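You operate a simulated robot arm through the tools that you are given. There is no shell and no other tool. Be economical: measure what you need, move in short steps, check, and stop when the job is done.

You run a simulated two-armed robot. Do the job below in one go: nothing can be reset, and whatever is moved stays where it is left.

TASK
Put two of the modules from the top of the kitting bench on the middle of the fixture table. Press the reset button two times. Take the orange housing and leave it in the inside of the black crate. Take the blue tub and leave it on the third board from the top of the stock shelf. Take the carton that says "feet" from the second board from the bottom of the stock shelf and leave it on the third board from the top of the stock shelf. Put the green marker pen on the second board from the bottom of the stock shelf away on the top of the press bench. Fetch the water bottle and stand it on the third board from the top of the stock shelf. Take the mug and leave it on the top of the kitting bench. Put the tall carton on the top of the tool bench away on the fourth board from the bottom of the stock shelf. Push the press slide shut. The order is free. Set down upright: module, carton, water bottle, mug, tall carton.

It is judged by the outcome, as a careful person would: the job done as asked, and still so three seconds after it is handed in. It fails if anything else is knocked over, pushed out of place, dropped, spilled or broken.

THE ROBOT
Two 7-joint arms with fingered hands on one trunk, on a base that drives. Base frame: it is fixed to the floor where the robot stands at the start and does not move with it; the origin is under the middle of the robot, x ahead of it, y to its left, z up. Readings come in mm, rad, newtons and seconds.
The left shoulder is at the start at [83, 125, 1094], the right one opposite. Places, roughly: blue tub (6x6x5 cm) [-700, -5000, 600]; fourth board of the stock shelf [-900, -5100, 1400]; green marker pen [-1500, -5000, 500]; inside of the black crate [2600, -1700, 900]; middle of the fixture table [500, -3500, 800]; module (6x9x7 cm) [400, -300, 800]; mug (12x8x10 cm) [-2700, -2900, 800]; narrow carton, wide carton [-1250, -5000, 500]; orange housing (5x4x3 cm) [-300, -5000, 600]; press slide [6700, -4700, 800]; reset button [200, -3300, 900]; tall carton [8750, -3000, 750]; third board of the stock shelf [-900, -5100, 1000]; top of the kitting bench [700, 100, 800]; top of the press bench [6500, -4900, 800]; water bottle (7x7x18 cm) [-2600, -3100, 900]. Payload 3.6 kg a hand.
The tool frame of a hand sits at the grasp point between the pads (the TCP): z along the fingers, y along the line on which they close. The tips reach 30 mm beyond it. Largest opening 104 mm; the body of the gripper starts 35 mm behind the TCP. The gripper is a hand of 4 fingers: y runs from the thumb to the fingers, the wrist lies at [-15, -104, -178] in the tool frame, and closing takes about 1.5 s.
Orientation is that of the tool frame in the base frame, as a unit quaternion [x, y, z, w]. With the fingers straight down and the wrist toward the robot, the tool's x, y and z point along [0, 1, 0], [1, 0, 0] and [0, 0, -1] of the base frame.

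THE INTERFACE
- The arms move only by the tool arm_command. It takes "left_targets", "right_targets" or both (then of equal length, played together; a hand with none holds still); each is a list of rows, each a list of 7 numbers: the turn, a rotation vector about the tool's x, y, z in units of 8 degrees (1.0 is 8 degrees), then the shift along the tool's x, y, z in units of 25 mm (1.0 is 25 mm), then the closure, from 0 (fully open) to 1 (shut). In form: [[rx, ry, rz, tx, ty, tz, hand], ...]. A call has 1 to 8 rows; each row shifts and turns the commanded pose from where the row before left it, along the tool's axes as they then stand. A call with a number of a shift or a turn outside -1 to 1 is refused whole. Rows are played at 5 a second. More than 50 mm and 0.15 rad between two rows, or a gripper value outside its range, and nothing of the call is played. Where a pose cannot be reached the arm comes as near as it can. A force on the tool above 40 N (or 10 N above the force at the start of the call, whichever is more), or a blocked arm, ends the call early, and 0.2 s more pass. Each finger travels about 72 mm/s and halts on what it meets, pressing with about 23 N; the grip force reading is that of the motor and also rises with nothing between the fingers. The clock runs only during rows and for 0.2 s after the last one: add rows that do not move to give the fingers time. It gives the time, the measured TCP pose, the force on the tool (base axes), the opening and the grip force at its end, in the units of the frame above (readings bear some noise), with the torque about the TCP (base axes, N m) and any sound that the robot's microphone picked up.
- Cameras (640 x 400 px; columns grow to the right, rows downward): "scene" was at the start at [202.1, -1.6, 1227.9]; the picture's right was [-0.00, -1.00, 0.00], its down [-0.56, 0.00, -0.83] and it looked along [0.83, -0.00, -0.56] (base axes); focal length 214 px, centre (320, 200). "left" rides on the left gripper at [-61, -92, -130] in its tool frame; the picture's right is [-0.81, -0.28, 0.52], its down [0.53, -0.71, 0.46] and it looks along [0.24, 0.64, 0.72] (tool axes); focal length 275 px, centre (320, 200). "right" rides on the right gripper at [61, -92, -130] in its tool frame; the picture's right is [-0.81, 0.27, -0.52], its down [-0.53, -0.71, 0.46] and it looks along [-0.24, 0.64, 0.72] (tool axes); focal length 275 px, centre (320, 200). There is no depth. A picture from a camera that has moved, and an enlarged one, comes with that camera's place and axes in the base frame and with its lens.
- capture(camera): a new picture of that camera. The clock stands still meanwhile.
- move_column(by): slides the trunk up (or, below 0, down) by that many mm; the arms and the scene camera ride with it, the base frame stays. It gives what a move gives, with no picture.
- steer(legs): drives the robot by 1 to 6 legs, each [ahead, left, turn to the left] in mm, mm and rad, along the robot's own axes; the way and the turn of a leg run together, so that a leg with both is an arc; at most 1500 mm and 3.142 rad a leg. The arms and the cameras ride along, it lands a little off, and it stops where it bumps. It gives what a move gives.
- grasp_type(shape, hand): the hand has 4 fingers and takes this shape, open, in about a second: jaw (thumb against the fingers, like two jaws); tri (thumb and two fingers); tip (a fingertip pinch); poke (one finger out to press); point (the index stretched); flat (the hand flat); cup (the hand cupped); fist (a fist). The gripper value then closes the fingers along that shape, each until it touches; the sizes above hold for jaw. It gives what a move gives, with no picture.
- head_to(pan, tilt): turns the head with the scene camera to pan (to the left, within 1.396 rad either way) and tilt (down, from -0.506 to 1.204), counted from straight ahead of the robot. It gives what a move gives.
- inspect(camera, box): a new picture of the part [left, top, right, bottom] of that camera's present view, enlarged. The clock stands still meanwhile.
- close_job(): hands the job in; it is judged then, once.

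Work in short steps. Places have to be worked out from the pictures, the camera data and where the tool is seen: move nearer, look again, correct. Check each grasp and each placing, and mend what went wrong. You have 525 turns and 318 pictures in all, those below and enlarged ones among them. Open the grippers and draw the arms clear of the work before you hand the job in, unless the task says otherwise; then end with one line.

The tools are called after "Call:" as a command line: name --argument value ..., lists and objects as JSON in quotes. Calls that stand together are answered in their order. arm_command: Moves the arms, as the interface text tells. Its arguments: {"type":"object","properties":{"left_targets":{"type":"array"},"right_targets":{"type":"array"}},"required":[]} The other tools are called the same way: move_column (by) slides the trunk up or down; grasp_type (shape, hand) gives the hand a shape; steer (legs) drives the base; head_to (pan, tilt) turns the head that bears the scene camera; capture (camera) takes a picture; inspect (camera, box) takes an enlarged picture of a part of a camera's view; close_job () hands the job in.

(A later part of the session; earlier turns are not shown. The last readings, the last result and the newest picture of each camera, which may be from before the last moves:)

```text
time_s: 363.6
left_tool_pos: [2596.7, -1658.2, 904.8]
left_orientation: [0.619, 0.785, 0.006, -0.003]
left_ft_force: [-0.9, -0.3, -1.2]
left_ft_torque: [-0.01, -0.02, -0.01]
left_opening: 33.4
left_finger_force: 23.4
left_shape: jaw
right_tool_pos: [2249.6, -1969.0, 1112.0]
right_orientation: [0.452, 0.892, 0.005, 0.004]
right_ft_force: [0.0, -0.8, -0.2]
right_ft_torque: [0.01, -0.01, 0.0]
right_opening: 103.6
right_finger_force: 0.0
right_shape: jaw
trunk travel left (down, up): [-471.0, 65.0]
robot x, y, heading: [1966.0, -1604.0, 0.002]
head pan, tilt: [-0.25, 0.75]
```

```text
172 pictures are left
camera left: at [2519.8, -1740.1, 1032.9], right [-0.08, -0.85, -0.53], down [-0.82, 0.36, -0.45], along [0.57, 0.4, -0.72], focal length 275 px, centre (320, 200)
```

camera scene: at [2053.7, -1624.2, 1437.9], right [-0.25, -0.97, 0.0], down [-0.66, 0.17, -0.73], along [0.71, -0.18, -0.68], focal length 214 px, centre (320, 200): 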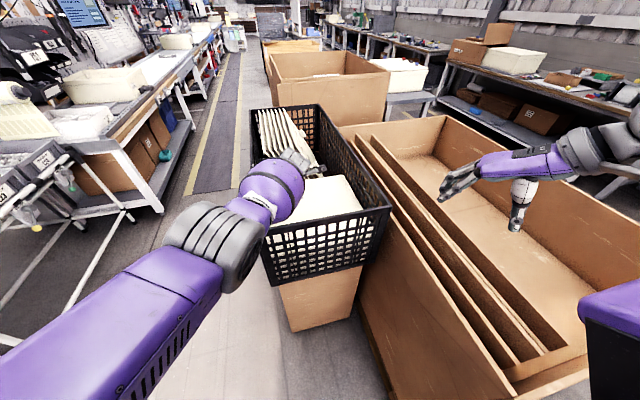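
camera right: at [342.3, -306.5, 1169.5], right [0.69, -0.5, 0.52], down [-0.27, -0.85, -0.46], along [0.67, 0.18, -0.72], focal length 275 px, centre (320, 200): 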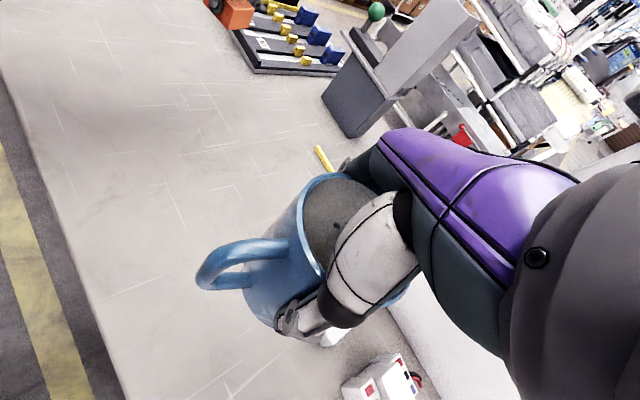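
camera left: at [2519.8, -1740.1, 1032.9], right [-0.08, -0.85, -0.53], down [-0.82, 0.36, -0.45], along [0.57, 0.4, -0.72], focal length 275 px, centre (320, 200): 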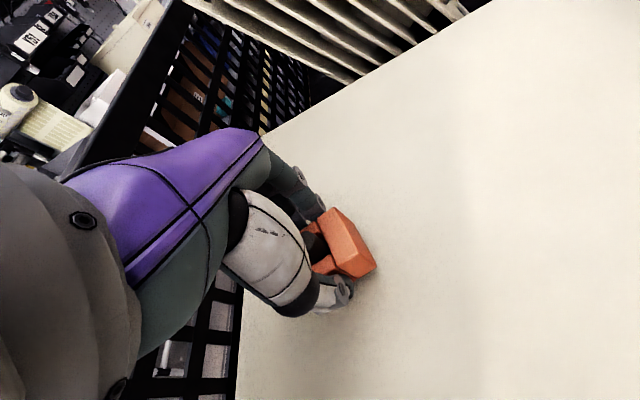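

Refined slab height ≈ 859, so contact should come near TCP 894.

Call:
move_column --by -7

Call:
move_column --by -5

```text
time_s: 364.1
left_tool_pos: [2595.2, -1658.1, 896.5]
left_orientation: [0.619, 0.786, 0.007, -0.002]
left_ft_force: [1.1, -0.3, -1.3]
left_ft_torque: [0.01, 0.03, -0.03]
left_opening: 33.3
left_finger_force: 23.1
left_shape: jaw
right_tool_pos: [2249.4, -1969.8, 1104.4]
right_orientation: [0.453, 0.892, 0.005, 0.004]
right_ft_force: [-0.5, 0.4, 0.0]
right_ft_torque: [0.05, 0.01, 0.0]
right_opening: 103.8
right_finger_force: 0.1
right_shape: jaw
trunk travel left (down, up): [-464.0, 72.0]
robot x, y, heading: [1965.9, -1604.8, 0.001]
head pan, tilt: [-0.25, 0.75]
```

```text
time_s: 364.7
left_tool_pos: [2597.3, -1658.1, 897.0]
left_orientation: [0.618, 0.786, 0.008, 0.001]
left_ft_force: [-0.4, 0.3, -1.8]
left_ft_torque: [0.0, 0.0, -0.01]
left_opening: 33.4
left_finger_force: 23.3
left_shape: jaw
right_tool_pos: [2247.4, -1969.1, 1100.1]
right_orientation: [0.453, 0.892, 0.005, 0.005]
right_ft_force: [-0.1, 0.0, 0.0]
right_ft_torque: [0.0, 0.03, -0.04]
right_opening: 103.9
right_finger_force: 0.0
right_shape: jaw
trunk travel left (down, up): [-459.0, 77.0]
robot x, y, heading: [1966.5, -1602.4, 0.001]
head pan, tilt: [-0.25, 0.75]
```

The left hand stopped following, so something on the arm may touch the rim. I look.

Call:
capture --camera "scene"

Call:
inspect --camera "left" --box '[220, 140, 480, 340]'

```text
171 pictures are left
camera scene: at [2117.7, -1623.6, 1356.8], right [-0.25, -0.97, 0.0], down [-0.66, 0.17, -0.73], along [0.71, -0.18, -0.68], focal length 214 px, centre (320, 200)
```

scene: 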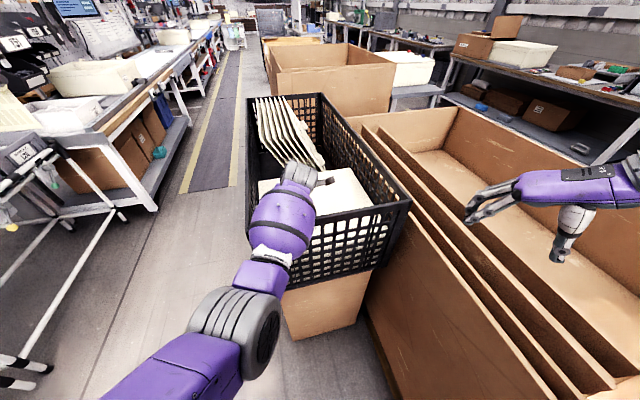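

```text
2.00 times, centred on (350, 240) of left
camera zoom: at [2519.3, -1739.8, 1024.3], right [-0.07, -0.85, -0.53], down [-0.81, 0.36, -0.46], along [0.58, 0.4, -0.71], focal length 551 px, centre (260, 120)
```

zoom: 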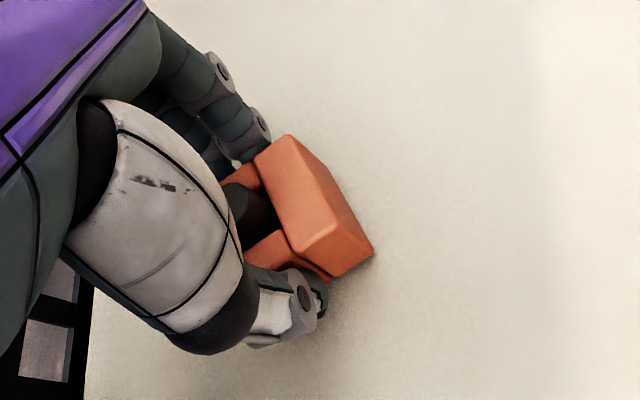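

The forearm just rests on the front rim and the housing is only a few millimetres above the slab. I relieve the rim by 2 mm and open gently.

Call:
move_column --by 3

Call:
arm_command --left_targets '[[0, 0, 0, 0, 0, 0, 0.75], [0, 0, 0, 0, 0, 0, 0.6], [0, 0, 0, 0, 0, 0, 0.4], [0, 0, 0, 0, 0, 0, 0.2], [0, 0, 0, 0, 0, 0, 0], [0, 0, 0, 0, 0, 0, 0], [0, 0, 0, 0, 0, 0, 0]]'

Call:
move_column --by 75

Call:
capture --camera "left"

```text
time_s: 365.2
left_tool_pos: [2595.5, -1657.5, 893.3]
left_orientation: [0.619, 0.785, 0.006, -0.004]
left_ft_force: [0.8, 0.7, 2.8]
left_ft_torque: [0.03, -0.05, 0.0]
left_opening: 33.4
left_finger_force: 23.0
left_shape: jaw
right_tool_pos: [2248.9, -1968.5, 1101.3]
right_orientation: [0.452, 0.892, 0.005, 0.003]
right_ft_force: [0.4, -0.2, 0.5]
right_ft_torque: [-0.03, -0.04, 0.01]
right_opening: 104.0
right_finger_force: 0.1
right_shape: jaw
trunk travel left (down, up): [-462.0, 74.0]
robot x, y, heading: [1962.1, -1605.0, -0.001]
head pan, tilt: [-0.25, 0.75]
```

```text
time_s: 366.8
left_tool_pos: [2596.5, -1658.6, 895.2]
left_orientation: [0.619, 0.785, 0.006, -0.003]
left_ft_force: [0.5, 0.3, 0.3]
left_ft_torque: [0.0, 0.02, 0.01]
left_opening: 103.6
left_finger_force: 0.0
left_shape: jaw
right_tool_pos: [2248.3, -1970.0, 1102.9]
right_orientation: [0.453, 0.892, 0.004, 0.003]
right_ft_force: [0.1, -1.2, 0.3]
right_ft_torque: [-0.02, -0.02, 0.01]
right_opening: 104.0
right_finger_force: 0.1
right_shape: jaw
trunk travel left (down, up): [-462.0, 74.0]
robot x, y, heading: [1968.0, -1600.2, -0.002]
head pan, tilt: [-0.25, 0.75]
```

```text
time_s: 367.9
left_tool_pos: [2596.8, -1657.0, 972.5]
left_orientation: [0.618, 0.786, 0.008, 0.001]
left_ft_force: [0.1, -0.2, -0.1]
left_ft_torque: [0.01, -0.03, -0.01]
left_opening: 103.7
left_finger_force: 0.0
left_shape: jaw
right_tool_pos: [2248.1, -1970.3, 1176.1]
right_orientation: [0.453, 0.892, 0.005, 0.001]
right_ft_force: [0.2, -0.9, -0.5]
right_ft_torque: [0.0, -0.04, 0.02]
right_opening: 103.7
right_finger_force: 0.1
right_shape: jaw
trunk travel left (down, up): [-536.0, 0.0]
robot x, y, heading: [1966.4, -1605.8, -0.001]
head pan, tilt: [-0.25, 0.75]
```

```text
169 pictures are left
camera left: at [2519.5, -1739.6, 1101.6], right [-0.07, -0.85, -0.53], down [-0.81, 0.36, -0.46], along [0.58, 0.4, -0.71], focal length 275 px, centre (320, 200)
```

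left: 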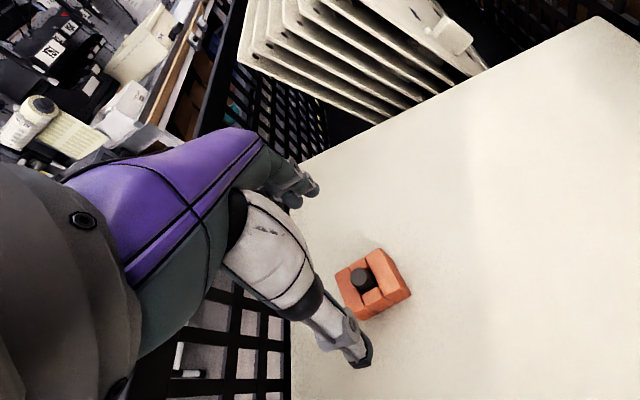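

The housing rests in the crate. I raise the left arm clear of the rim and retreat.

Call:
arm_command --left_targets '[[0, 0, 0, 0, 0, -1, 0], [0, 0, 0, 0, 0, -1, 0], [0, 0, 0, 0, 0, -1, 0], [0, 0, 0, 0, 0, -1, 0], [0, 0, 0, 0, 0, -1, 0], [0, 0, 0, 0, 0, -1, 0], [0, 0, 0, 0, 0, -1, 0], [0, 0, 0, 0, 0, -1, 0]]'

Call:
capture --camera "scene"

```text
time_s: 369.7
left_tool_pos: [2593.3, -1660.7, 1172.9]
left_orientation: [0.619, 0.786, 0.009, 0.001]
left_ft_force: [0.0, -0.7, -0.2]
left_ft_torque: [0.0, 0.03, 0.02]
left_opening: 103.7
left_finger_force: 0.0
left_shape: jaw
right_tool_pos: [2248.7, -1970.4, 1176.3]
right_orientation: [0.453, 0.892, 0.005, 0.003]
right_ft_force: [0.3, -0.9, 0.4]
right_ft_torque: [0.01, 0.01, 0.0]
right_opening: 104.0
right_finger_force: 0.0
right_shape: jaw
trunk travel left (down, up): [-536.0, 0.0]
robot x, y, heading: [1967.1, -1597.4, -0.004]
head pan, tilt: [-0.25, 0.75]
```

```text
168 pictures are left
camera scene: at [2049.3, -1624.3, 1440.5], right [-0.25, -0.97, 0.0], down [-0.66, 0.17, -0.73], along [0.71, -0.18, -0.68], focal length 214 px, centre (320, 200)
```

scene: 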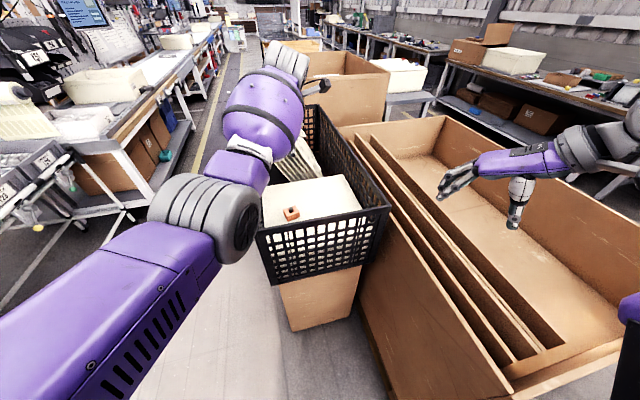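

The housing is in the crate. Next is the marker at the shelf: I tuck the left arm in and return through the corridor to the lane.

Call:
arm_command --left_targets '[[0, 0, 0, 0.8, -1, 0, 0], [0, 0, 0, 0.8, -1, 0, 0], [0, 0, 0, 0.8, -1, 0, 0], [0, 0, 0, 0.8, -1, 0, 0], [0, 0, 0, 0.8, -1, 0, 0], [0, 0, 0, 0.8, -1, 0, 0]]'

Call:
steer --legs '[[-450, 0, 0], [0, -650, 0], [0, 0, 3.14], [1450, 0, 0], [380, 0, 0], [0, 0, 1.571]]'

Call:
head_to --pan 0 --tilt 0.4

Call:
capture --camera "scene"

```text
time_s: 371.1
left_tool_pos: [2425.5, -1571.4, 1165.1]
left_orientation: [0.617, 0.787, 0.011, 0.002]
left_ft_force: [0.8, 0.3, 0.0]
left_ft_torque: [-0.02, 0.0, -0.01]
left_opening: 103.9
left_finger_force: 0.1
left_shape: jaw
left hand out of reach, approached as far as the arm can: row 6
right_tool_pos: [2248.0, -1969.7, 1176.6]
right_orientation: [0.452, 0.892, 0.005, 0.003]
right_ft_force: [0.3, -0.9, -0.3]
right_ft_torque: [-0.03, -0.02, 0.02]
right_opening: 104.0
right_finger_force: 0.0
right_shape: jaw
trunk travel left (down, up): [-536.0, 0.0]
robot x, y, heading: [1965.8, -1600.1, -0.0]
head pan, tilt: [-0.25, 0.75]
```

```text
time_s: 396.9
left_tool_pos: [-293.6, -2679.1, 1165.5]
left_orientation: [0.994, 0.11, 0.006, 0.009]
left_ft_force: [0.1, -0.6, -0.3]
left_ft_torque: [-0.01, -0.03, -0.01]
left_opening: 104.1
left_finger_force: 0.0
left_shape: jaw
right_tool_pos: [-685.5, -2495.7, 1174.9]
right_orientation: [0.953, 0.303, 0.001, 0.005]
right_ft_force: [0.5, -0.5, -0.3]
right_ft_torque: [-0.02, 0.0, 0.02]
right_opening: 103.8
right_finger_force: 0.1
right_shape: jaw
trunk travel left (down, up): [-536.0, 0.0]
robot x, y, heading: [-311.6, -2218.8, -1.587]
head pan, tilt: [-0.25, 0.75]
```

```text
time_s: 397.8
left_tool_pos: [-291.8, -2678.6, 1164.6]
left_orientation: [0.994, 0.11, 0.007, 0.009]
left_ft_force: [-0.1, -0.2, -0.5]
left_ft_torque: [0.01, -0.01, -0.03]
left_opening: 103.7
left_finger_force: 0.0
left_shape: jaw
right_tool_pos: [-685.7, -2494.9, 1176.5]
right_orientation: [0.953, 0.303, 0.001, 0.005]
right_ft_force: [0.5, -0.4, -0.2]
right_ft_torque: [-0.03, 0.02, 0.02]
right_opening: 104.0
right_finger_force: 0.1
right_shape: jaw
trunk travel left (down, up): [-536.0, 0.0]
robot x, y, heading: [-313.7, -2219.9, -1.586]
head pan, tilt: [0.0, 0.4]
```

```text
167 pictures are left
camera scene: at [-315.3, -2314.8, 1471.5], right [-1.0, 0.02, 0.0], down [0.01, 0.39, -0.92], along [-0.02, -0.92, -0.39], focal length 214 px, centre (320, 200)
```

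scene: 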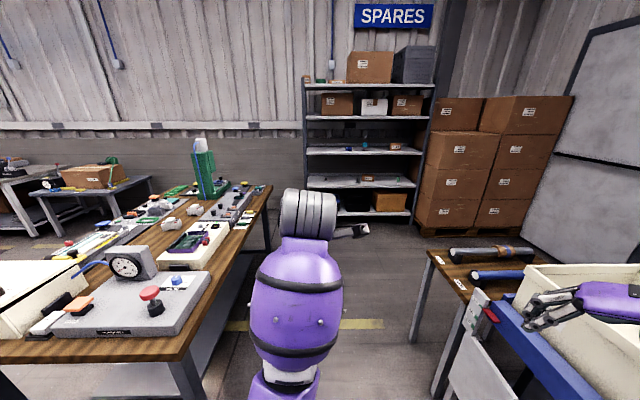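

All looks in order. I drive down to the shelf for the marker, then lower the trunk and square the right hand.

Call:
steer --legs '[[1400, 0, 0.015], [380, 0, 0], [0, -850, 0]]'

Call:
move_column --by -400

Call:
arm_command --right_targets '[[0, 0, 1, 0, 0, 0, 0], [0, 0, 1, 0, 0, 0, 0], [0, 0, 1, 0, 0, 0, 0], [0, 0, 1, 0, 0, 0, 0], [0, 0, 0.5, 0, 0, 0, 0]]'

Call:
capture --camera "scene"

```text
time_s: 411.0
left_tool_pos: [-1161.6, -4484.9, 1164.0]
left_orientation: [0.993, 0.118, 0.008, 0.009]
left_ft_force: [0.4, -0.1, 0.2]
left_ft_torque: [-0.02, -0.02, 0.01]
left_opening: 103.8
left_finger_force: 0.0
left_shape: jaw
right_tool_pos: [-1558.5, -4307.4, 1175.7]
right_orientation: [0.951, 0.31, 0.001, 0.006]
right_ft_force: [-0.2, -0.2, 0.3]
right_ft_torque: [-0.02, 0.02, -0.02]
right_opening: 103.9
right_finger_force: 0.0
right_shape: jaw
trunk travel left (down, up): [-536.0, 0.0]
robot x, y, heading: [-1191.2, -4027.3, -1.569]
head pan, tilt: [0.0, 0.4]
```

```text
time_s: 414.8
left_tool_pos: [-1159.3, -4436.1, 513.4]
left_orientation: [0.948, 0.112, 0.045, -0.295]
left_ft_force: [-0.9, -0.3, 0.3]
left_ft_torque: [0.0, 0.01, 0.0]
left_opening: 103.8
left_finger_force: 0.1
left_shape: jaw
right_tool_pos: [-1557.8, -4307.8, 776.0]
right_orientation: [0.95, 0.311, 0.0, 0.005]
right_ft_force: [0.9, 1.1, -0.4]
right_ft_torque: [0.05, 0.01, 0.03]
right_opening: 104.1
right_finger_force: 0.1
right_shape: jaw
trunk travel left (down, up): [-136.0, 400.0]
robot x, y, heading: [-1190.6, -4029.3, -1.574]
head pan, tilt: [0.0, 0.4]
```

```text
time_s: 416.0
left_tool_pos: [-1160.1, -4436.9, 513.2]
left_orientation: [0.948, 0.112, 0.044, -0.294]
left_ft_force: [0.9, 0.4, 0.1]
left_ft_torque: [-0.03, 0.0, 0.03]
left_opening: 103.7
left_finger_force: 0.0
left_shape: jaw
right_tool_pos: [-1595.5, -4316.5, 786.3]
right_orientation: [1.0, 0.001, 0.004, 0.005]
right_ft_force: [0.0, -0.6, 0.2]
right_ft_torque: [-0.01, -0.01, 0.01]
right_opening: 104.1
right_finger_force: 0.1
right_shape: jaw
right hand out of reach, approached as far as the arm can: row 2, 3, 4, 5
trunk travel left (down, up): [-136.0, 400.0]
robot x, y, heading: [-1192.2, -4024.2, -1.571]
head pan, tilt: [0.0, 0.4]
```

```text
166 pictures are left
camera scene: at [-1190.0, -4289.8, 1046.3], right [-1.0, 0.0, 0.0], down [0.0, 0.39, -0.92], along [0.0, -0.92, -0.39], focal length 214 px, centre (320, 200)
```

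scene: 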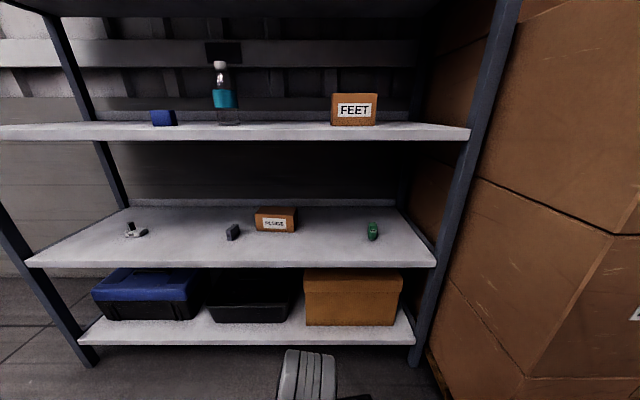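

Call:
inspect --camera "scene" --box '[340, 210, 410, 255]'

Call:
arm_command --left_targets '[[-1, 0, 0, 0, 0, -0.9, 0], [-1, 0, 0, 0, 0, -0.9, 0], [-1, 0, 0, 0, 0, -0.9, 0], [-1, 0, 0, 0, 0, -0.9, 0], [-0.3, 0, 0, 0.8, 0, -0.9, 0], [0, 0, 0, 0.8, 0, -0.9, 0], [0, 0, 0, 0.8, 0, -0.9, 0], [0, 0, 0, 0.8, 0, -0.9, 0]]' --right_targets '[[0, 0, 0, 1, 0.5, 0, 0], [0, 0, 0, 1, 0.5, 0, 0], [0, 0, 0, 1, 0.5, 0, 0], [0, 0, 0, 0.6, 0.8, 0, 0], [0, 0, 0, 0, 1, 0, 0], [0, 0, 0, 0, 1, 0, 0], [0, 0, 0, 0, 1, 0, 0], [0, 0, 0, 0, 1, 0, 0]]'

Call:
capture --camera "scene"

```text
8.89 times, centred on (375, 232) of scene
camera zoom: at [-1190.0, -4289.8, 1046.3], right [-1.0, 0.0, 0.0], down [0.0, 0.39, -0.92], along [0.0, -0.92, -0.39], focal length 1906 px, centre (-169, -89)
```

zoom: 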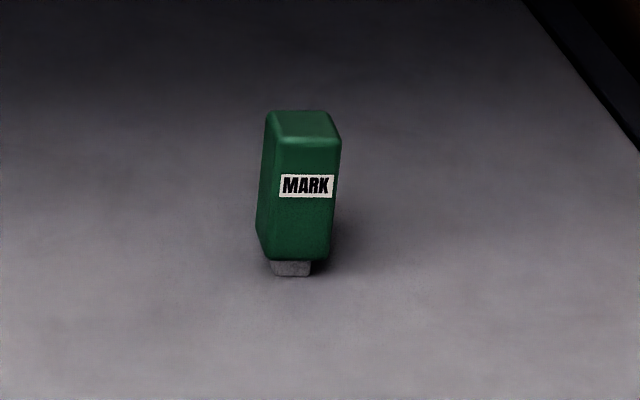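

```text
time_s: 417.8
left_tool_pos: [-1100.4, -4459.7, 693.8]
left_orientation: [0.993, 0.092, 0.075, 0.001]
left_ft_force: [-0.4, 0.3, -0.5]
left_ft_torque: [0.0, 0.01, 0.02]
left_opening: 104.0
left_finger_force: 0.1
left_shape: jaw
left hand out of reach, approached as far as the arm can: row 8
right_tool_pos: [-1554.6, -4496.8, 805.1]
right_orientation: [1.0, 0.002, 0.002, 0.006]
right_ft_force: [-1.2, -0.1, 0.7]
right_ft_torque: [-0.02, 0.0, 0.03]
right_opening: 103.7
right_finger_force: 0.0
right_shape: jaw
right hand out of reach, approached as far as the arm can: row 1, 2, 3, 4
trunk travel left (down, up): [-136.0, 400.0]
robot x, y, heading: [-1191.8, -4026.0, -1.57]
head pan, tilt: [0.0, 0.4]
```

```text
164 pictures are left
camera scene: at [-1190.1, -4290.0, 1046.2], right [-1.0, 0.0, 0.0], down [0.0, 0.39, -0.92], along [0.0, -0.92, -0.39], focal length 214 px, centre (320, 200)
```

scene: 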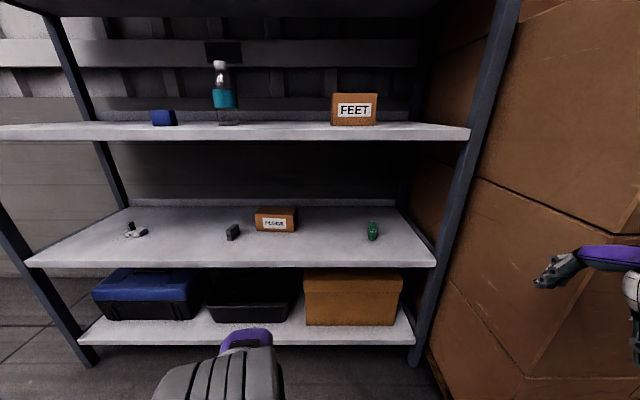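

The marker stands on a small nib at (-1386,-4985), top 655. I bring the right hand in line with it, still outside the shelf.

Call:
arm_command --right_targets '[[0, 0, 0, 1, 0.3, 0.6, 0], [0, 0, 0, 1, 0.3, 0.6, 0], [0, 0, 0, 1, 0.3, 0.6, 0], [0, 0, 0, 1, 0.3, 0.6, 0], [0, 0, 0, 1, 0.3, 0.6, 0]]'

Call:
steer --legs '[[180, 0, 0]]'

Call:
capture --camera "scene"

```text
time_s: 419.0
left_tool_pos: [-1102.4, -4460.3, 694.1]
left_orientation: [0.993, 0.094, 0.076, 0.0]
left_ft_force: [0.5, -0.1, 0.4]
left_ft_torque: [-0.03, 0.0, 0.02]
left_opening: 103.8
left_finger_force: 0.0
left_shape: jaw
right_tool_pos: [-1427.8, -4535.5, 731.5]
right_orientation: [1.0, 0.002, 0.003, 0.006]
right_ft_force: [-0.2, -0.7, -0.7]
right_ft_torque: [-0.01, 0.0, -0.01]
right_opening: 103.8
right_finger_force: 0.0
right_shape: jaw
trunk travel left (down, up): [-136.0, 400.0]
robot x, y, heading: [-1192.9, -4030.0, -1.57]
head pan, tilt: [0.0, 0.4]
```

```text
time_s: 420.5
left_tool_pos: [-1102.9, -4635.7, 693.8]
left_orientation: [0.993, 0.091, 0.075, 0.001]
left_ft_force: [-0.9, -0.5, -0.1]
left_ft_torque: [0.0, -0.02, 0.01]
left_opening: 103.9
left_finger_force: 0.0
left_shape: jaw
right_tool_pos: [-1430.6, -4708.8, 730.8]
right_orientation: [1.0, 0.0, 0.002, 0.005]
right_ft_force: [-0.1, 0.7, 0.0]
right_ft_torque: [-0.01, 0.05, 0.0]
right_opening: 103.9
right_finger_force: 0.1
right_shape: jaw
trunk travel left (down, up): [-136.0, 400.0]
robot x, y, heading: [-1191.7, -4202.4, -1.577]
head pan, tilt: [0.0, 0.4]
```

```text
163 pictures are left
camera scene: at [-1191.3, -4467.1, 1046.2], right [-1.0, 0.0, 0.0], down [0.0, 0.39, -0.92], along [0.0, -0.92, -0.39], focal length 214 px, centre (320, 200)
```

scene: 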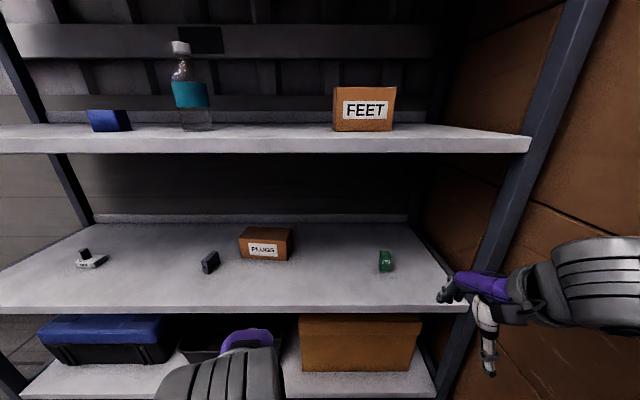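

Call:
arm_command --right_targets '[[0, 0, 0, 0.9, 0, 0.5, 0], [0, 0, 0, 0.9, 0, 0.5, 0]]'

Call:
steer --legs '[[130, 0, 0]]'

Call:
arm_command --right_targets '[[0, 0, 0, 0, 0.9, 0, 0], [0, 0, 0, 0, 0.9, 0, 0], [0, 0, 0, 0, 0.9, 0, 0], [0, 0, 0, 0, 0.9, 0, 0]]'

Call:
capture --camera "right"

Call:
capture --camera "scene"

```text
time_s: 421.1
left_tool_pos: [-1102.5, -4636.5, 693.2]
left_orientation: [0.993, 0.091, 0.076, 0.0]
left_ft_force: [-0.5, -0.8, -0.2]
left_ft_torque: [-0.01, 0.03, 0.01]
left_opening: 103.8
left_finger_force: 0.0
left_shape: jaw
right_tool_pos: [-1386.5, -4709.8, 705.0]
right_orientation: [1.0, 0.0, 0.002, 0.005]
right_ft_force: [0.1, 0.4, -1.0]
right_ft_torque: [0.0, 0.02, 0.02]
right_opening: 103.9
right_finger_force: 0.0
right_shape: jaw
trunk travel left (down, up): [-136.0, 400.0]
robot x, y, heading: [-1190.8, -4204.2, -1.573]
head pan, tilt: [0.0, 0.4]
```

```text
time_s: 422.1
left_tool_pos: [-1101.0, -4674.3, 697.6]
left_orientation: [0.993, 0.086, 0.075, 0.005]
left_ft_force: [0.3, 0.0, -1.0]
left_ft_torque: [0.02, 0.0, 0.02]
left_opening: 103.9
left_finger_force: 0.1
left_shape: jaw
right_tool_pos: [-1388.4, -4743.9, 713.0]
right_orientation: [1.0, -0.01, 0.007, 0.013]
right_ft_force: [-0.9, 0.9, -0.3]
right_ft_torque: [-0.01, 0.0, -0.03]
right_opening: 103.9
right_finger_force: 0.1
right_shape: jaw
trunk travel left (down, up): [-136.0, 400.0]
robot x, y, heading: [-1190.3, -4250.5, -1.581]
head pan, tilt: [0.0, 0.4]
stopped in leg 1: the robot was blocked; the commanded pose is now the measured one
```

```text
time_s: 423.3
left_tool_pos: [-1117.2, -4657.3, 701.6]
left_orientation: [0.994, 0.074, 0.077, 0.01]
left_ft_force: [-0.3, 0.9, 0.1]
left_ft_torque: [-0.02, -0.02, 0.01]
left_opening: 103.6
left_finger_force: 0.0
left_shape: jaw
right_tool_pos: [-1423.5, -4807.8, 719.1]
right_orientation: [0.999, -0.042, 0.019, 0.016]
right_ft_force: [0.3, 0.0, 0.0]
right_ft_torque: [-0.03, 0.02, -0.02]
right_opening: 103.9
right_finger_force: 0.1
right_shape: jaw
trunk travel left (down, up): [-136.0, 400.0]
robot x, y, heading: [-1191.2, -4231.1, -1.611]
head pan, tilt: [0.0, 0.4]
stopped in row 4 (right hand): the arm was blocked; the commanded pose is now the measured one
```

```text
162 pictures are left
camera right: at [-1361.8, -4718.1, 847.8], right [-0.85, -0.19, 0.49], down [-0.45, 0.74, -0.5], along [-0.27, -0.65, -0.71], focal length 275 px, centre (320, 200)
```

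right: 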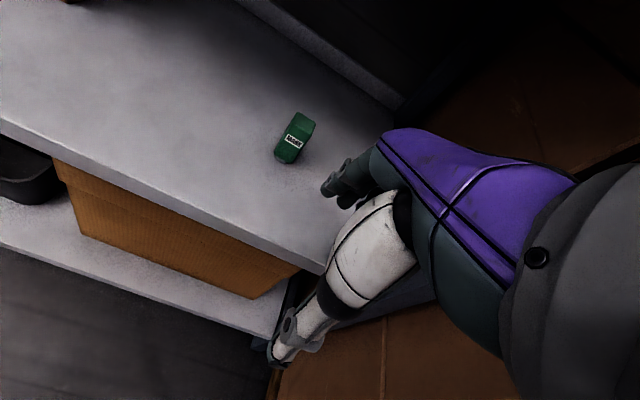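

```text
161 pictures are left
camera scene: at [-1200.3, -4477.3, 1051.7], right [-1.0, 0.04, 0.0], down [0.02, 0.37, -0.93], along [-0.04, -0.93, -0.37], focal length 214 px, centre (320, 200)
```

scene: 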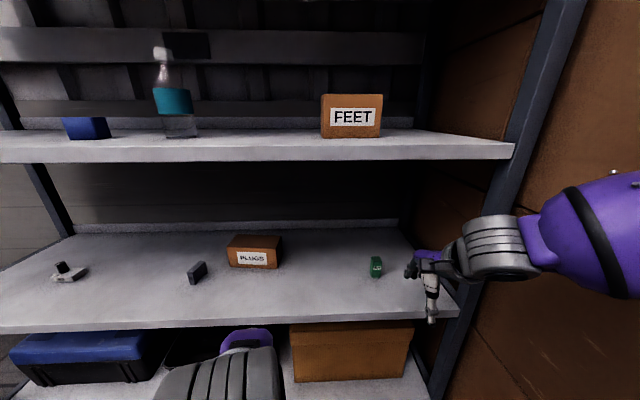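

The right elbow presses against the carton stack beside the shelf. I back off, shift the base left, and reach in diagonally instead.

Call:
steer --legs '[[-60, 0, 0.04], [0, 190, 0]]'

Call:
head_to --pan -0.6 --tilt 0.4

Call:
capture --camera "scene"

```text
time_s: 425.4
left_tool_pos: [-910.4, -4604.6, 693.5]
left_orientation: [0.993, 0.093, 0.077, 0.0]
left_ft_force: [0.4, 0.5, 1.2]
left_ft_torque: [0.02, -0.03, -0.02]
left_opening: 103.9
left_finger_force: 0.0
left_shape: jaw
right_tool_pos: [-1206.1, -4769.5, 704.3]
right_orientation: [1.0, -0.016, 0.017, 0.005]
right_ft_force: [1.0, 0.8, -0.5]
right_ft_torque: [0.0, 0.02, -0.02]
right_opening: 104.0
right_finger_force: 0.0
right_shape: jaw
trunk travel left (down, up): [-136.0, 400.0]
robot x, y, heading: [-1000.5, -4168.8, -1.57]
head pan, tilt: [0.0, 0.4]
```

```text
time_s: 426.4
left_tool_pos: [-911.1, -4604.2, 692.5]
left_orientation: [0.993, 0.094, 0.077, 0.0]
left_ft_force: [-0.3, 0.3, -1.1]
left_ft_torque: [-0.01, 0.03, 0.0]
left_opening: 103.7
left_finger_force: 0.0
left_shape: jaw
right_tool_pos: [-1206.1, -4768.0, 704.1]
right_orientation: [1.0, -0.016, 0.017, 0.004]
right_ft_force: [-0.4, 0.0, 0.0]
right_ft_torque: [-0.06, -0.03, -0.01]
right_opening: 103.8
right_finger_force: 0.1
right_shape: jaw
trunk travel left (down, up): [-136.0, 400.0]
robot x, y, heading: [-1006.0, -4172.1, -1.57]
head pan, tilt: [-0.6, 0.4]
```

```text
160 pictures are left
camera scene: at [-1053.1, -4418.9, 1046.3], right [-0.83, 0.56, 0.0], down [0.22, 0.32, -0.92], along [-0.52, -0.76, -0.39], focal length 214 px, centre (320, 200)
```

scene: 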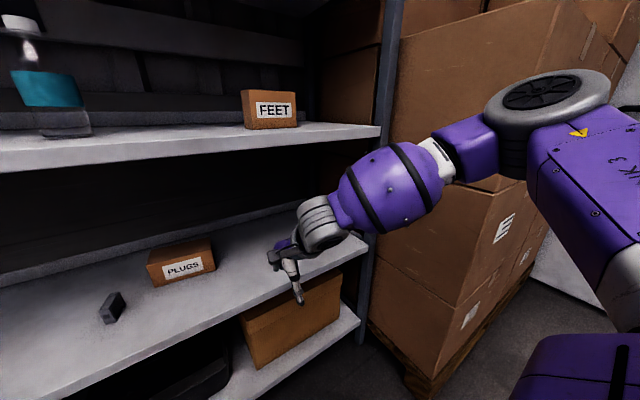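

The stack looks untouched. I move the hand laterally to the marker's line while outside, then advance.

Call:
arm_command --right_targets '[[0, -0.25, 0, -1, 0, 0, 0], [0, 0, 0, -1, 0, 0, 0], [0, 0, 0, -1, 0, 0, 0], [0, 0, 0, -1, 0, 0, 0], [0, 0, 0, -1, 0, 0, 0], [0, 0, 0, -1, 0, 0, 0], [0, 0, 0, -1, 0, 0, 0]]'

Call:
steer --legs '[[80, 0, 0]]'

Call:
capture --camera "scene"

Call:
capture --camera "right"

```text
time_s: 428.0
left_tool_pos: [-911.1, -4604.4, 694.2]
left_orientation: [0.993, 0.094, 0.078, -0.001]
left_ft_force: [-0.7, 0.5, -0.8]
left_ft_torque: [0.0, -0.02, 0.01]
left_opening: 103.9
left_finger_force: 0.0
left_shape: jaw
right_tool_pos: [-1382.1, -4760.9, 705.0]
right_orientation: [1.0, -0.016, 0.0, 0.004]
right_ft_force: [0.6, 0.3, -0.1]
right_ft_torque: [0.0, -0.01, -0.01]
right_opening: 103.9
right_finger_force: 0.0
right_shape: jaw
trunk travel left (down, up): [-136.0, 400.0]
robot x, y, heading: [-1000.2, -4172.7, -1.569]
head pan, tilt: [-0.6, 0.4]
```

```text
time_s: 429.1
left_tool_pos: [-910.5, -4689.0, 692.4]
left_orientation: [0.993, 0.094, 0.077, 0.0]
left_ft_force: [0.3, -0.6, -0.2]
left_ft_torque: [-0.01, 0.02, 0.0]
left_opening: 104.0
left_finger_force: 0.2
left_shape: jaw
right_tool_pos: [-1379.9, -4845.9, 704.0]
right_orientation: [1.0, -0.015, 0.0, 0.003]
right_ft_force: [0.0, 0.5, 0.3]
right_ft_torque: [0.01, -0.01, 0.04]
right_opening: 104.0
right_finger_force: 0.0
right_shape: jaw
trunk travel left (down, up): [-136.0, 400.0]
robot x, y, heading: [-1003.2, -4255.5, -1.572]
head pan, tilt: [-0.6, 0.4]
```

```text
159 pictures are left
camera scene: at [-1052.9, -4503.5, 1046.2], right [-0.83, 0.56, 0.0], down [0.22, 0.32, -0.92], along [-0.52, -0.76, -0.39], focal length 214 px, centre (320, 200)
```

scene: 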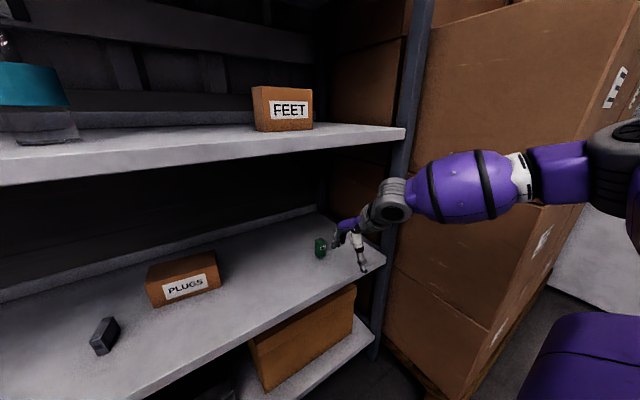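

```text
158 pictures are left
camera right: at [-1318.3, -4756.6, 834.1], right [-0.82, -0.25, 0.52], down [-0.51, 0.73, -0.46], along [-0.26, -0.64, -0.72], focal length 275 px, centre (320, 200)
```

right: 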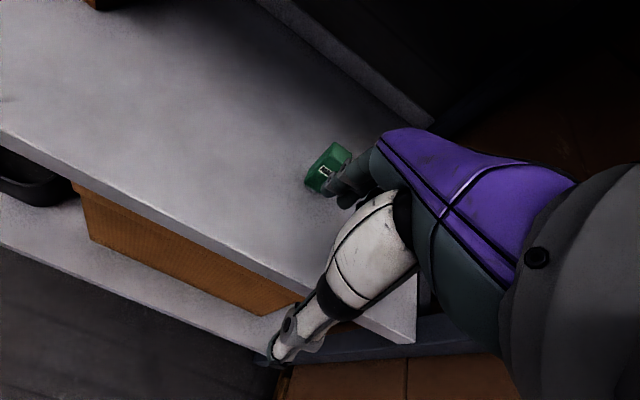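

Call:
arm_command --right_targets '[[0, 0, 0, -0.04, 0.95, 0, 0], [0, 0, 0, -0.04, 0.95, 0, 0], [0, 0, 0, -0.04, 0.95, 0, 0], [0, 0, 0, -0.04, 0.95, 0, 0], [0, 0, 0, 0, 0.95, 0, 0], [0, 0, 0, 0, 0.95, 0, 0]]'

Call:
capture --camera "right"

Call:
inspect --camera "scene" --box '[270, 190, 390, 290]'

```text
time_s: 430.5
left_tool_pos: [-910.7, -4687.7, 693.5]
left_orientation: [0.992, 0.094, 0.078, -0.001]
left_ft_force: [-0.7, -0.2, -0.4]
left_ft_torque: [0.03, -0.03, -0.01]
left_opening: 103.8
left_finger_force: 0.0
left_shape: jaw
right_tool_pos: [-1389.8, -4993.4, 706.1]
right_orientation: [1.0, -0.016, 0.0, 0.004]
right_ft_force: [0.2, 0.3, 0.3]
right_ft_torque: [0.0, -0.01, 0.02]
right_opening: 103.9
right_finger_force: 0.1
right_shape: jaw
trunk travel left (down, up): [-136.0, 400.0]
robot x, y, heading: [-999.5, -4253.8, -1.567]
head pan, tilt: [-0.6, 0.4]
```

```text
157 pictures are left
camera right: at [-1326.9, -4902.8, 834.8], right [-0.82, -0.25, 0.52], down [-0.51, 0.73, -0.46], along [-0.26, -0.64, -0.72], focal length 275 px, centre (320, 200)
```

right: 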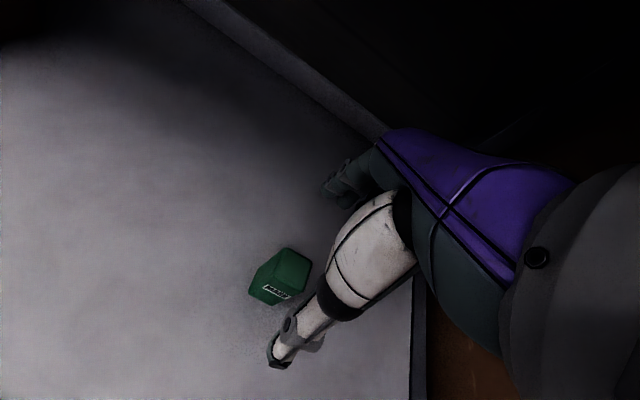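

```text
4.00 times, centred on (330, 240) of scene
camera zoom: at [-1052.8, -4503.2, 1046.2], right [-0.83, 0.56, 0.0], down [0.22, 0.32, -0.92], along [-0.52, -0.76, -0.39], focal length 858 px, centre (280, 40)
```

zoom: 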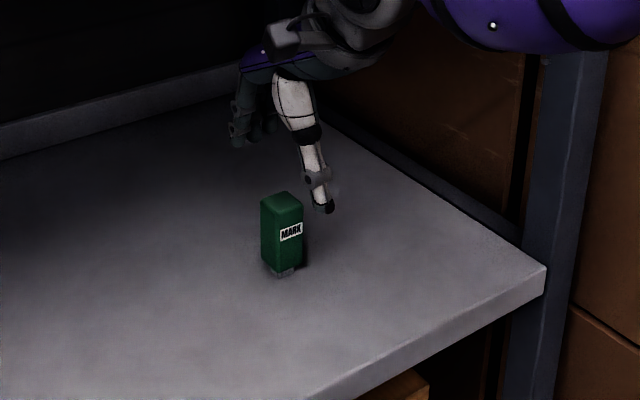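

The marker is at (-1386,-4989), yaw about 11°. I rotate slightly, centre, lower, and close.

Call:
arm_command --right_targets '[[0, 0, -0.75, 0.14, -0.16, 0, 0], [0, 0, -0.75, 0, 0, 0, 0], [0, 0, 0, 0, 0, 0.8, 0], [0, 0, 0, 0, 0, 0.8, 0], [0, 0, 0, 0, 0, 0.8, 0], [0, 0, 0, 0, 0, 0.7, 0]]'

Call:
capture --camera "right"

```text
time_s: 431.9
left_tool_pos: [-909.8, -4688.6, 694.4]
left_orientation: [0.992, 0.095, 0.077, -0.001]
left_ft_force: [0.2, -0.4, -0.3]
left_ft_torque: [0.0, 0.01, -0.01]
left_opening: 103.6
left_finger_force: 0.0
left_shape: jaw
right_tool_pos: [-1384.7, -4985.8, 627.2]
right_orientation: [0.996, 0.089, -0.001, 0.004]
right_ft_force: [-0.6, 0.3, 0.9]
right_ft_torque: [-0.02, 0.01, 0.0]
right_opening: 104.1
right_finger_force: 0.1
right_shape: jaw
trunk travel left (down, up): [-136.0, 400.0]
robot x, y, heading: [-1004.2, -4256.6, -1.566]
head pan, tilt: [-0.6, 0.4]
```

```text
155 pictures are left
camera right: at [-1343.2, -4884.4, 756.9], right [-0.75, -0.41, 0.52], down [-0.65, 0.6, -0.46], along [-0.13, -0.68, -0.72], focal length 275 px, centre (320, 200)
```

right: 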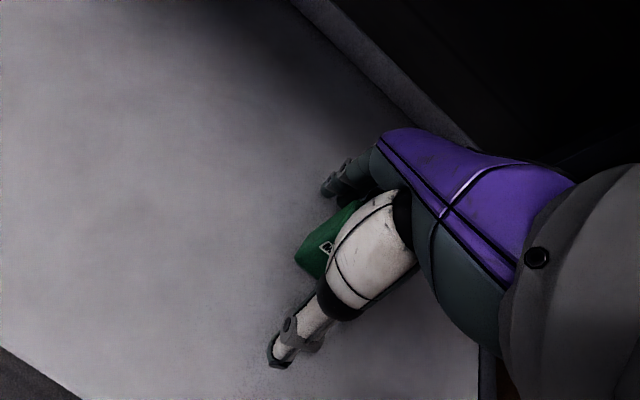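

Call:
arm_command --right_targets '[[0, 0, 0, 0, 0, 0, 0.5], [0, 0, 0, 0, 0, 0, 1], [0, 0, 0, 0, 0, 0, 1], [0, 0, 0, 0, 0, 0, 1], [0, 0, 0, 0, 0, 0, 1], [0, 0, 0, 0, 0, 0, 1], [0, 0, 0, 0, 0, 0, 1]]'

Call:
arm_command --right_targets '[[0, 0, 0, 0, 0, -0.4, 1], [0, 0, 0, 0, 0, -0.8, 1], [0, 0, 0, 0, 0, -0.8, 1], [0, 0, 0, 0, 0, -0.6, 1]]'

Call:
capture --camera "right"

```text
time_s: 433.5
left_tool_pos: [-910.3, -4688.8, 692.3]
left_orientation: [0.992, 0.095, 0.077, 0.0]
left_ft_force: [0.0, -0.1, 0.2]
left_ft_torque: [0.0, 0.03, -0.03]
left_opening: 104.0
left_finger_force: 0.1
left_shape: jaw
right_tool_pos: [-1383.8, -4985.1, 628.0]
right_orientation: [0.996, 0.088, 0.0, 0.004]
right_ft_force: [-0.5, 0.2, 0.4]
right_ft_torque: [-0.02, -0.03, 0.0]
right_opening: 20.7
right_finger_force: 23.1
right_shape: jaw
trunk travel left (down, up): [-136.0, 400.0]
robot x, y, heading: [-1003.3, -4257.1, -1.57]
head pan, tilt: [-0.6, 0.4]
```

```text
time_s: 434.5
left_tool_pos: [-909.9, -4688.7, 692.5]
left_orientation: [0.993, 0.094, 0.076, 0.0]
left_ft_force: [0.2, -0.3, 0.0]
left_ft_torque: [0.0, 0.02, 0.03]
left_opening: 104.0
left_finger_force: 0.1
left_shape: jaw
right_tool_pos: [-1386.5, -4985.5, 693.5]
right_orientation: [0.996, 0.089, 0.0, 0.003]
right_ft_force: [0.3, 0.7, -0.8]
right_ft_torque: [-0.01, 0.0, -0.03]
right_opening: 21.2
right_finger_force: 22.7
right_shape: jaw
trunk travel left (down, up): [-136.0, 400.0]
robot x, y, heading: [-1003.3, -4255.2, -1.567]
head pan, tilt: [-0.6, 0.4]
```

```text
154 pictures are left
camera right: at [-1343.6, -4883.9, 822.6], right [-0.75, -0.41, 0.52], down [-0.65, 0.6, -0.46], along [-0.13, -0.68, -0.72], focal length 275 px, centre (320, 200)
```

right: 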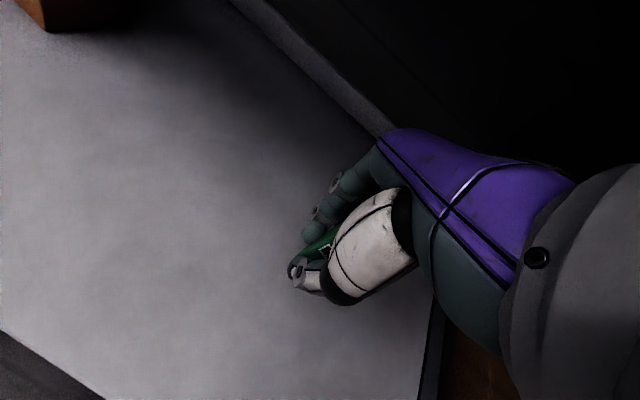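

The marker is gripped and lifted. I back out, raise the trunk, tuck the right arm, and start the trip east via the north corridor.

Call:
steer --legs '[[-260, 0, 0]]'

Call:
move_column --by 330

Call:
arm_command --right_targets '[[0, 0, 0, 0.8, -1, 0, 1], [0, 0, 0, 0.8, -1, 0, 1], [0, 0, 0, 0.8, -1, 0, 1], [0, 0, 0, 0.8, -1, 0, 1], [0, 0, 0, 0.8, -1, 0, 1], [0, 0, 0, 0.8, -1, 0, 1], [0, 0, 0, 0.8, -1, 0, 1], [0, 0, 0, 0.8, -1, 0, 1]]'

Call:
steer --legs '[[0, 690, 0], [-1400, 0, 0], [-370, 0, 0], [0, 0, 1.571]]'

Call:
head_to --pan 0 --tilt 0.3

Call:
capture --camera "scene"

```text
time_s: 436.4
left_tool_pos: [-910.5, -4430.0, 693.9]
left_orientation: [0.992, 0.095, 0.077, 0.0]
left_ft_force: [-0.4, 0.0, -0.4]
left_ft_torque: [-0.07, 0.0, -0.01]
left_opening: 103.8
left_finger_force: 0.1
left_shape: jaw
right_tool_pos: [-1385.6, -4727.2, 693.4]
right_orientation: [0.996, 0.09, -0.001, 0.004]
right_ft_force: [-0.2, 0.1, -0.5]
right_ft_torque: [0.04, 0.0, -0.02]
right_opening: 20.9
right_finger_force: 23.0
right_shape: jaw
trunk travel left (down, up): [-136.0, 400.0]
robot x, y, heading: [-1002.5, -3999.7, -1.565]
head pan, tilt: [-0.6, 0.4]
```

```text
time_s: 439.6
left_tool_pos: [-910.3, -4430.4, 1023.0]
left_orientation: [0.993, 0.094, 0.078, 0.0]
left_ft_force: [0.5, -1.1, 0.2]
left_ft_torque: [-0.02, 0.02, 0.02]
left_opening: 103.8
left_finger_force: 0.0
left_shape: jaw
right_tool_pos: [-1385.4, -4728.0, 1132.6]
right_orientation: [0.993, 0.089, -0.008, 0.083]
right_ft_force: [-0.7, -0.4, -0.2]
right_ft_torque: [0.0, 0.03, 0.0]
right_opening: 21.0
right_finger_force: 22.8
right_shape: jaw
trunk travel left (down, up): [-466.0, 70.0]
robot x, y, heading: [-1002.5, -3997.9, -1.565]
head pan, tilt: [-0.6, 0.4]
```

```text
time_s: 441.4
left_tool_pos: [-909.8, -4429.7, 1024.1]
left_orientation: [0.992, 0.095, 0.077, -0.001]
left_ft_force: [-0.4, -0.3, -0.2]
left_ft_torque: [0.04, 0.03, 0.02]
left_opening: 103.9
left_finger_force: 0.0
left_shape: jaw
right_tool_pos: [-1266.0, -4504.3, 1094.2]
right_orientation: [0.993, 0.089, -0.008, 0.083]
right_ft_force: [-0.1, 0.4, -0.7]
right_ft_torque: [-0.02, -0.02, -0.02]
right_opening: 20.6
right_finger_force: 22.6
right_shape: jaw
trunk travel left (down, up): [-466.0, 70.0]
robot x, y, heading: [-1005.8, -3996.8, -1.562]
head pan, tilt: [-0.6, 0.4]
```

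```text
time_s: 457.8
left_tool_pos: [121.9, -2097.2, 1023.1]
left_orientation: [0.623, 0.778, 0.054, -0.056]
left_ft_force: [0.4, -0.5, 0.5]
left_ft_torque: [-0.01, 0.0, 0.01]
left_opening: 103.9
left_finger_force: 0.0
left_shape: jaw
right_tool_pos: [207.8, -2452.0, 1093.9]
right_orientation: [0.627, 0.775, 0.053, 0.063]
right_ft_force: [-0.1, 0.1, -0.5]
right_ft_torque: [-0.01, 0.03, 0.02]
right_opening: 20.3
right_finger_force: 22.8
right_shape: jaw
trunk travel left (down, up): [-466.0, 70.0]
robot x, y, heading: [-305.3, -2203.1, 0.031]
head pan, tilt: [-0.6, 0.4]
```

```text
time_s: 458.8
left_tool_pos: [121.6, -2097.9, 1023.1]
left_orientation: [0.624, 0.778, 0.053, -0.056]
left_ft_force: [-0.1, -1.1, -0.1]
left_ft_torque: [0.03, 0.01, -0.03]
left_opening: 103.7
left_finger_force: 0.1
left_shape: jaw
right_tool_pos: [208.8, -2451.8, 1094.9]
right_orientation: [0.628, 0.774, 0.054, 0.062]
right_ft_force: [-0.9, 1.1, -0.6]
right_ft_torque: [0.01, 0.01, -0.01]
right_opening: 20.3
right_finger_force: 23.4
right_shape: jaw
trunk travel left (down, up): [-466.0, 70.0]
robot x, y, heading: [-308.6, -2205.0, 0.036]
head pan, tilt: [0.0, 0.3]
```

```text
153 pictures are left
camera scene: at [-146.0, -2199.6, 1405.1], right [0.03, -1.0, 0.0], down [-0.3, -0.01, -0.96], along [0.95, 0.03, -0.3], focal length 214 px, centre (320, 200)
```

scene: 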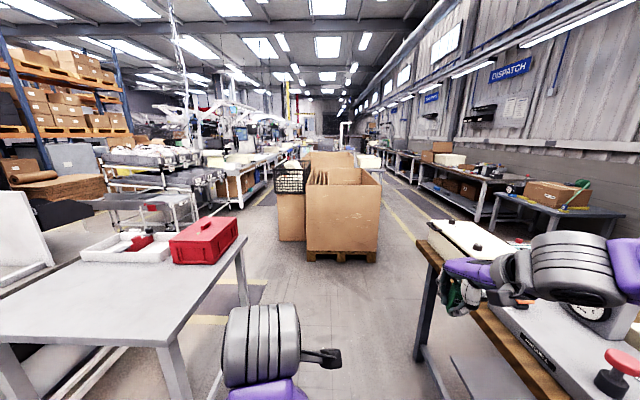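

Clear. I go east, slip around into the aisle at y≈-3320, and continue.

Call:
steer --legs '[[1450, 0, -0.035], [150, -1120, 0], [1000, 0, 0]]'

Call:
capture --camera "scene"

```text
time_s: 468.7
left_tool_pos: [1622.4, -2619.1, 1023.0]
left_orientation: [0.645, 0.761, 0.051, -0.05]
left_ft_force: [0.1, 0.2, -0.7]
left_ft_torque: [-0.03, 0.01, 0.02]
left_opening: 103.6
left_finger_force: 0.1
left_shape: jaw
right_tool_pos: [1690.5, -2976.7, 1095.3]
right_orientation: [0.649, 0.756, 0.047, 0.066]
right_ft_force: [-0.1, 0.4, 0.0]
right_ft_torque: [-0.01, 0.04, -0.03]
right_opening: 20.3
right_finger_force: 22.7
right_shape: jaw
trunk travel left (down, up): [-466.0, 70.0]
robot x, y, heading: [1186.7, -2714.1, -0.02]
head pan, tilt: [0.0, 0.3]
stopped in leg 2: the robot was blocked; the commanded pose is now the measured one
```

```text
152 pictures are left
camera scene: at [1348.8, -2702.3, 1405.2], right [-0.02, -1.0, 0.01], down [-0.29, 0.0, -0.96], along [0.96, -0.02, -0.29], focal length 214 px, centre (320, 200)
```

scene: 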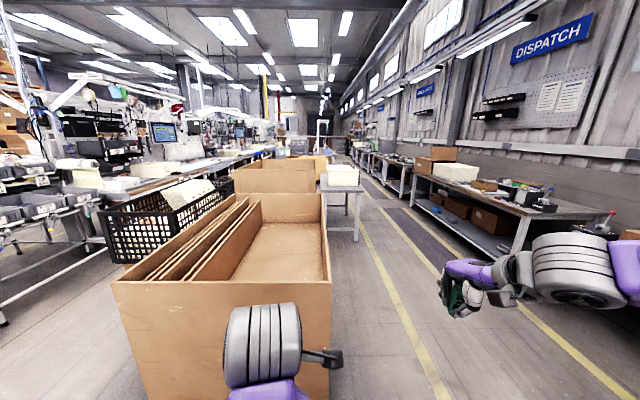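

Blocked by something on the right. I look there before moving on.

Call:
head_to --pan -1.35 --tilt 0.7

Call:
capture --camera "scene"

```text
time_s: 470.2
left_tool_pos: [1621.9, -2617.5, 1024.9]
left_orientation: [0.643, 0.763, 0.05, -0.048]
left_ft_force: [-0.1, 0.2, -0.2]
left_ft_torque: [0.02, 0.0, 0.01]
left_opening: 103.8
left_finger_force: 0.0
left_shape: jaw
right_tool_pos: [1690.0, -2974.4, 1095.1]
right_orientation: [0.648, 0.757, 0.046, 0.067]
right_ft_force: [-0.6, -0.4, -1.1]
right_ft_torque: [-0.01, 0.01, 0.01]
right_opening: 20.2
right_finger_force: 22.6
right_shape: jaw
trunk travel left (down, up): [-466.0, 70.0]
robot x, y, heading: [1189.6, -2711.1, -0.017]
head pan, tilt: [-1.349, 0.7]
```

```text
151 pictures are left
camera scene: at [1272.9, -2781.4, 1370.2], right [-0.98, -0.21, 0.0], down [-0.13, 0.62, -0.77], along [0.16, -0.76, -0.63], focal length 214 px, centre (320, 200)
```

scene: 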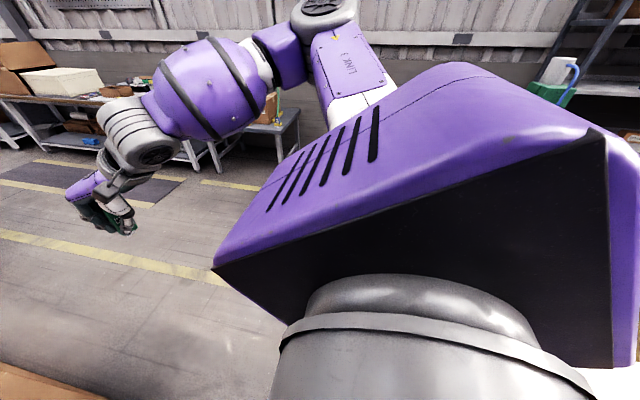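

The base touched the fixture table's corner. I move forward away from it first, then check it.

Call:
steer --legs '[[250, 30, 0.017]]'

Call:
capture --camera "scene"

```text
time_s: 472.0
left_tool_pos: [1874.7, -2597.1, 1023.3]
left_orientation: [0.639, 0.766, 0.054, -0.054]
left_ft_force: [0.4, 0.3, 0.9]
left_ft_torque: [0.03, 0.0, -0.03]
left_opening: 103.8
left_finger_force: 0.0
left_shape: jaw
right_tool_pos: [1947.0, -2954.5, 1091.8]
right_orientation: [0.643, 0.762, 0.051, 0.061]
right_ft_force: [-0.3, 0.8, 0.1]
right_ft_torque: [0.01, -0.02, 0.0]
right_opening: 20.4
right_finger_force: 22.7
right_shape: jaw
trunk travel left (down, up): [-466.0, 70.0]
robot x, y, heading: [1443.4, -2689.2, -0.004]
head pan, tilt: [-1.349, 0.7]
```

```text
150 pictures are left
camera scene: at [1528.2, -2770.3, 1369.0], right [-0.98, -0.22, 0.0], down [-0.14, 0.63, -0.76], along [0.17, -0.75, -0.64], focal length 214 px, centre (320, 200)
```

scene: 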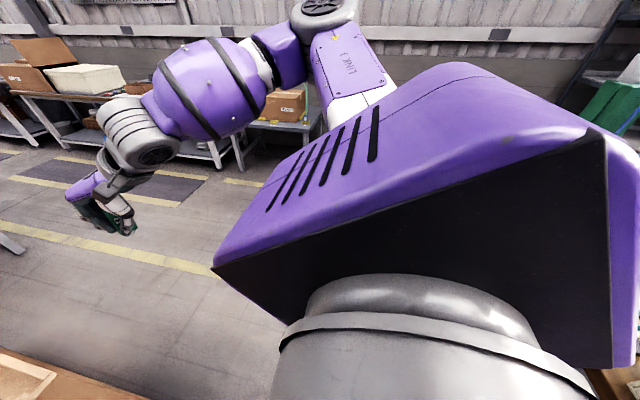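

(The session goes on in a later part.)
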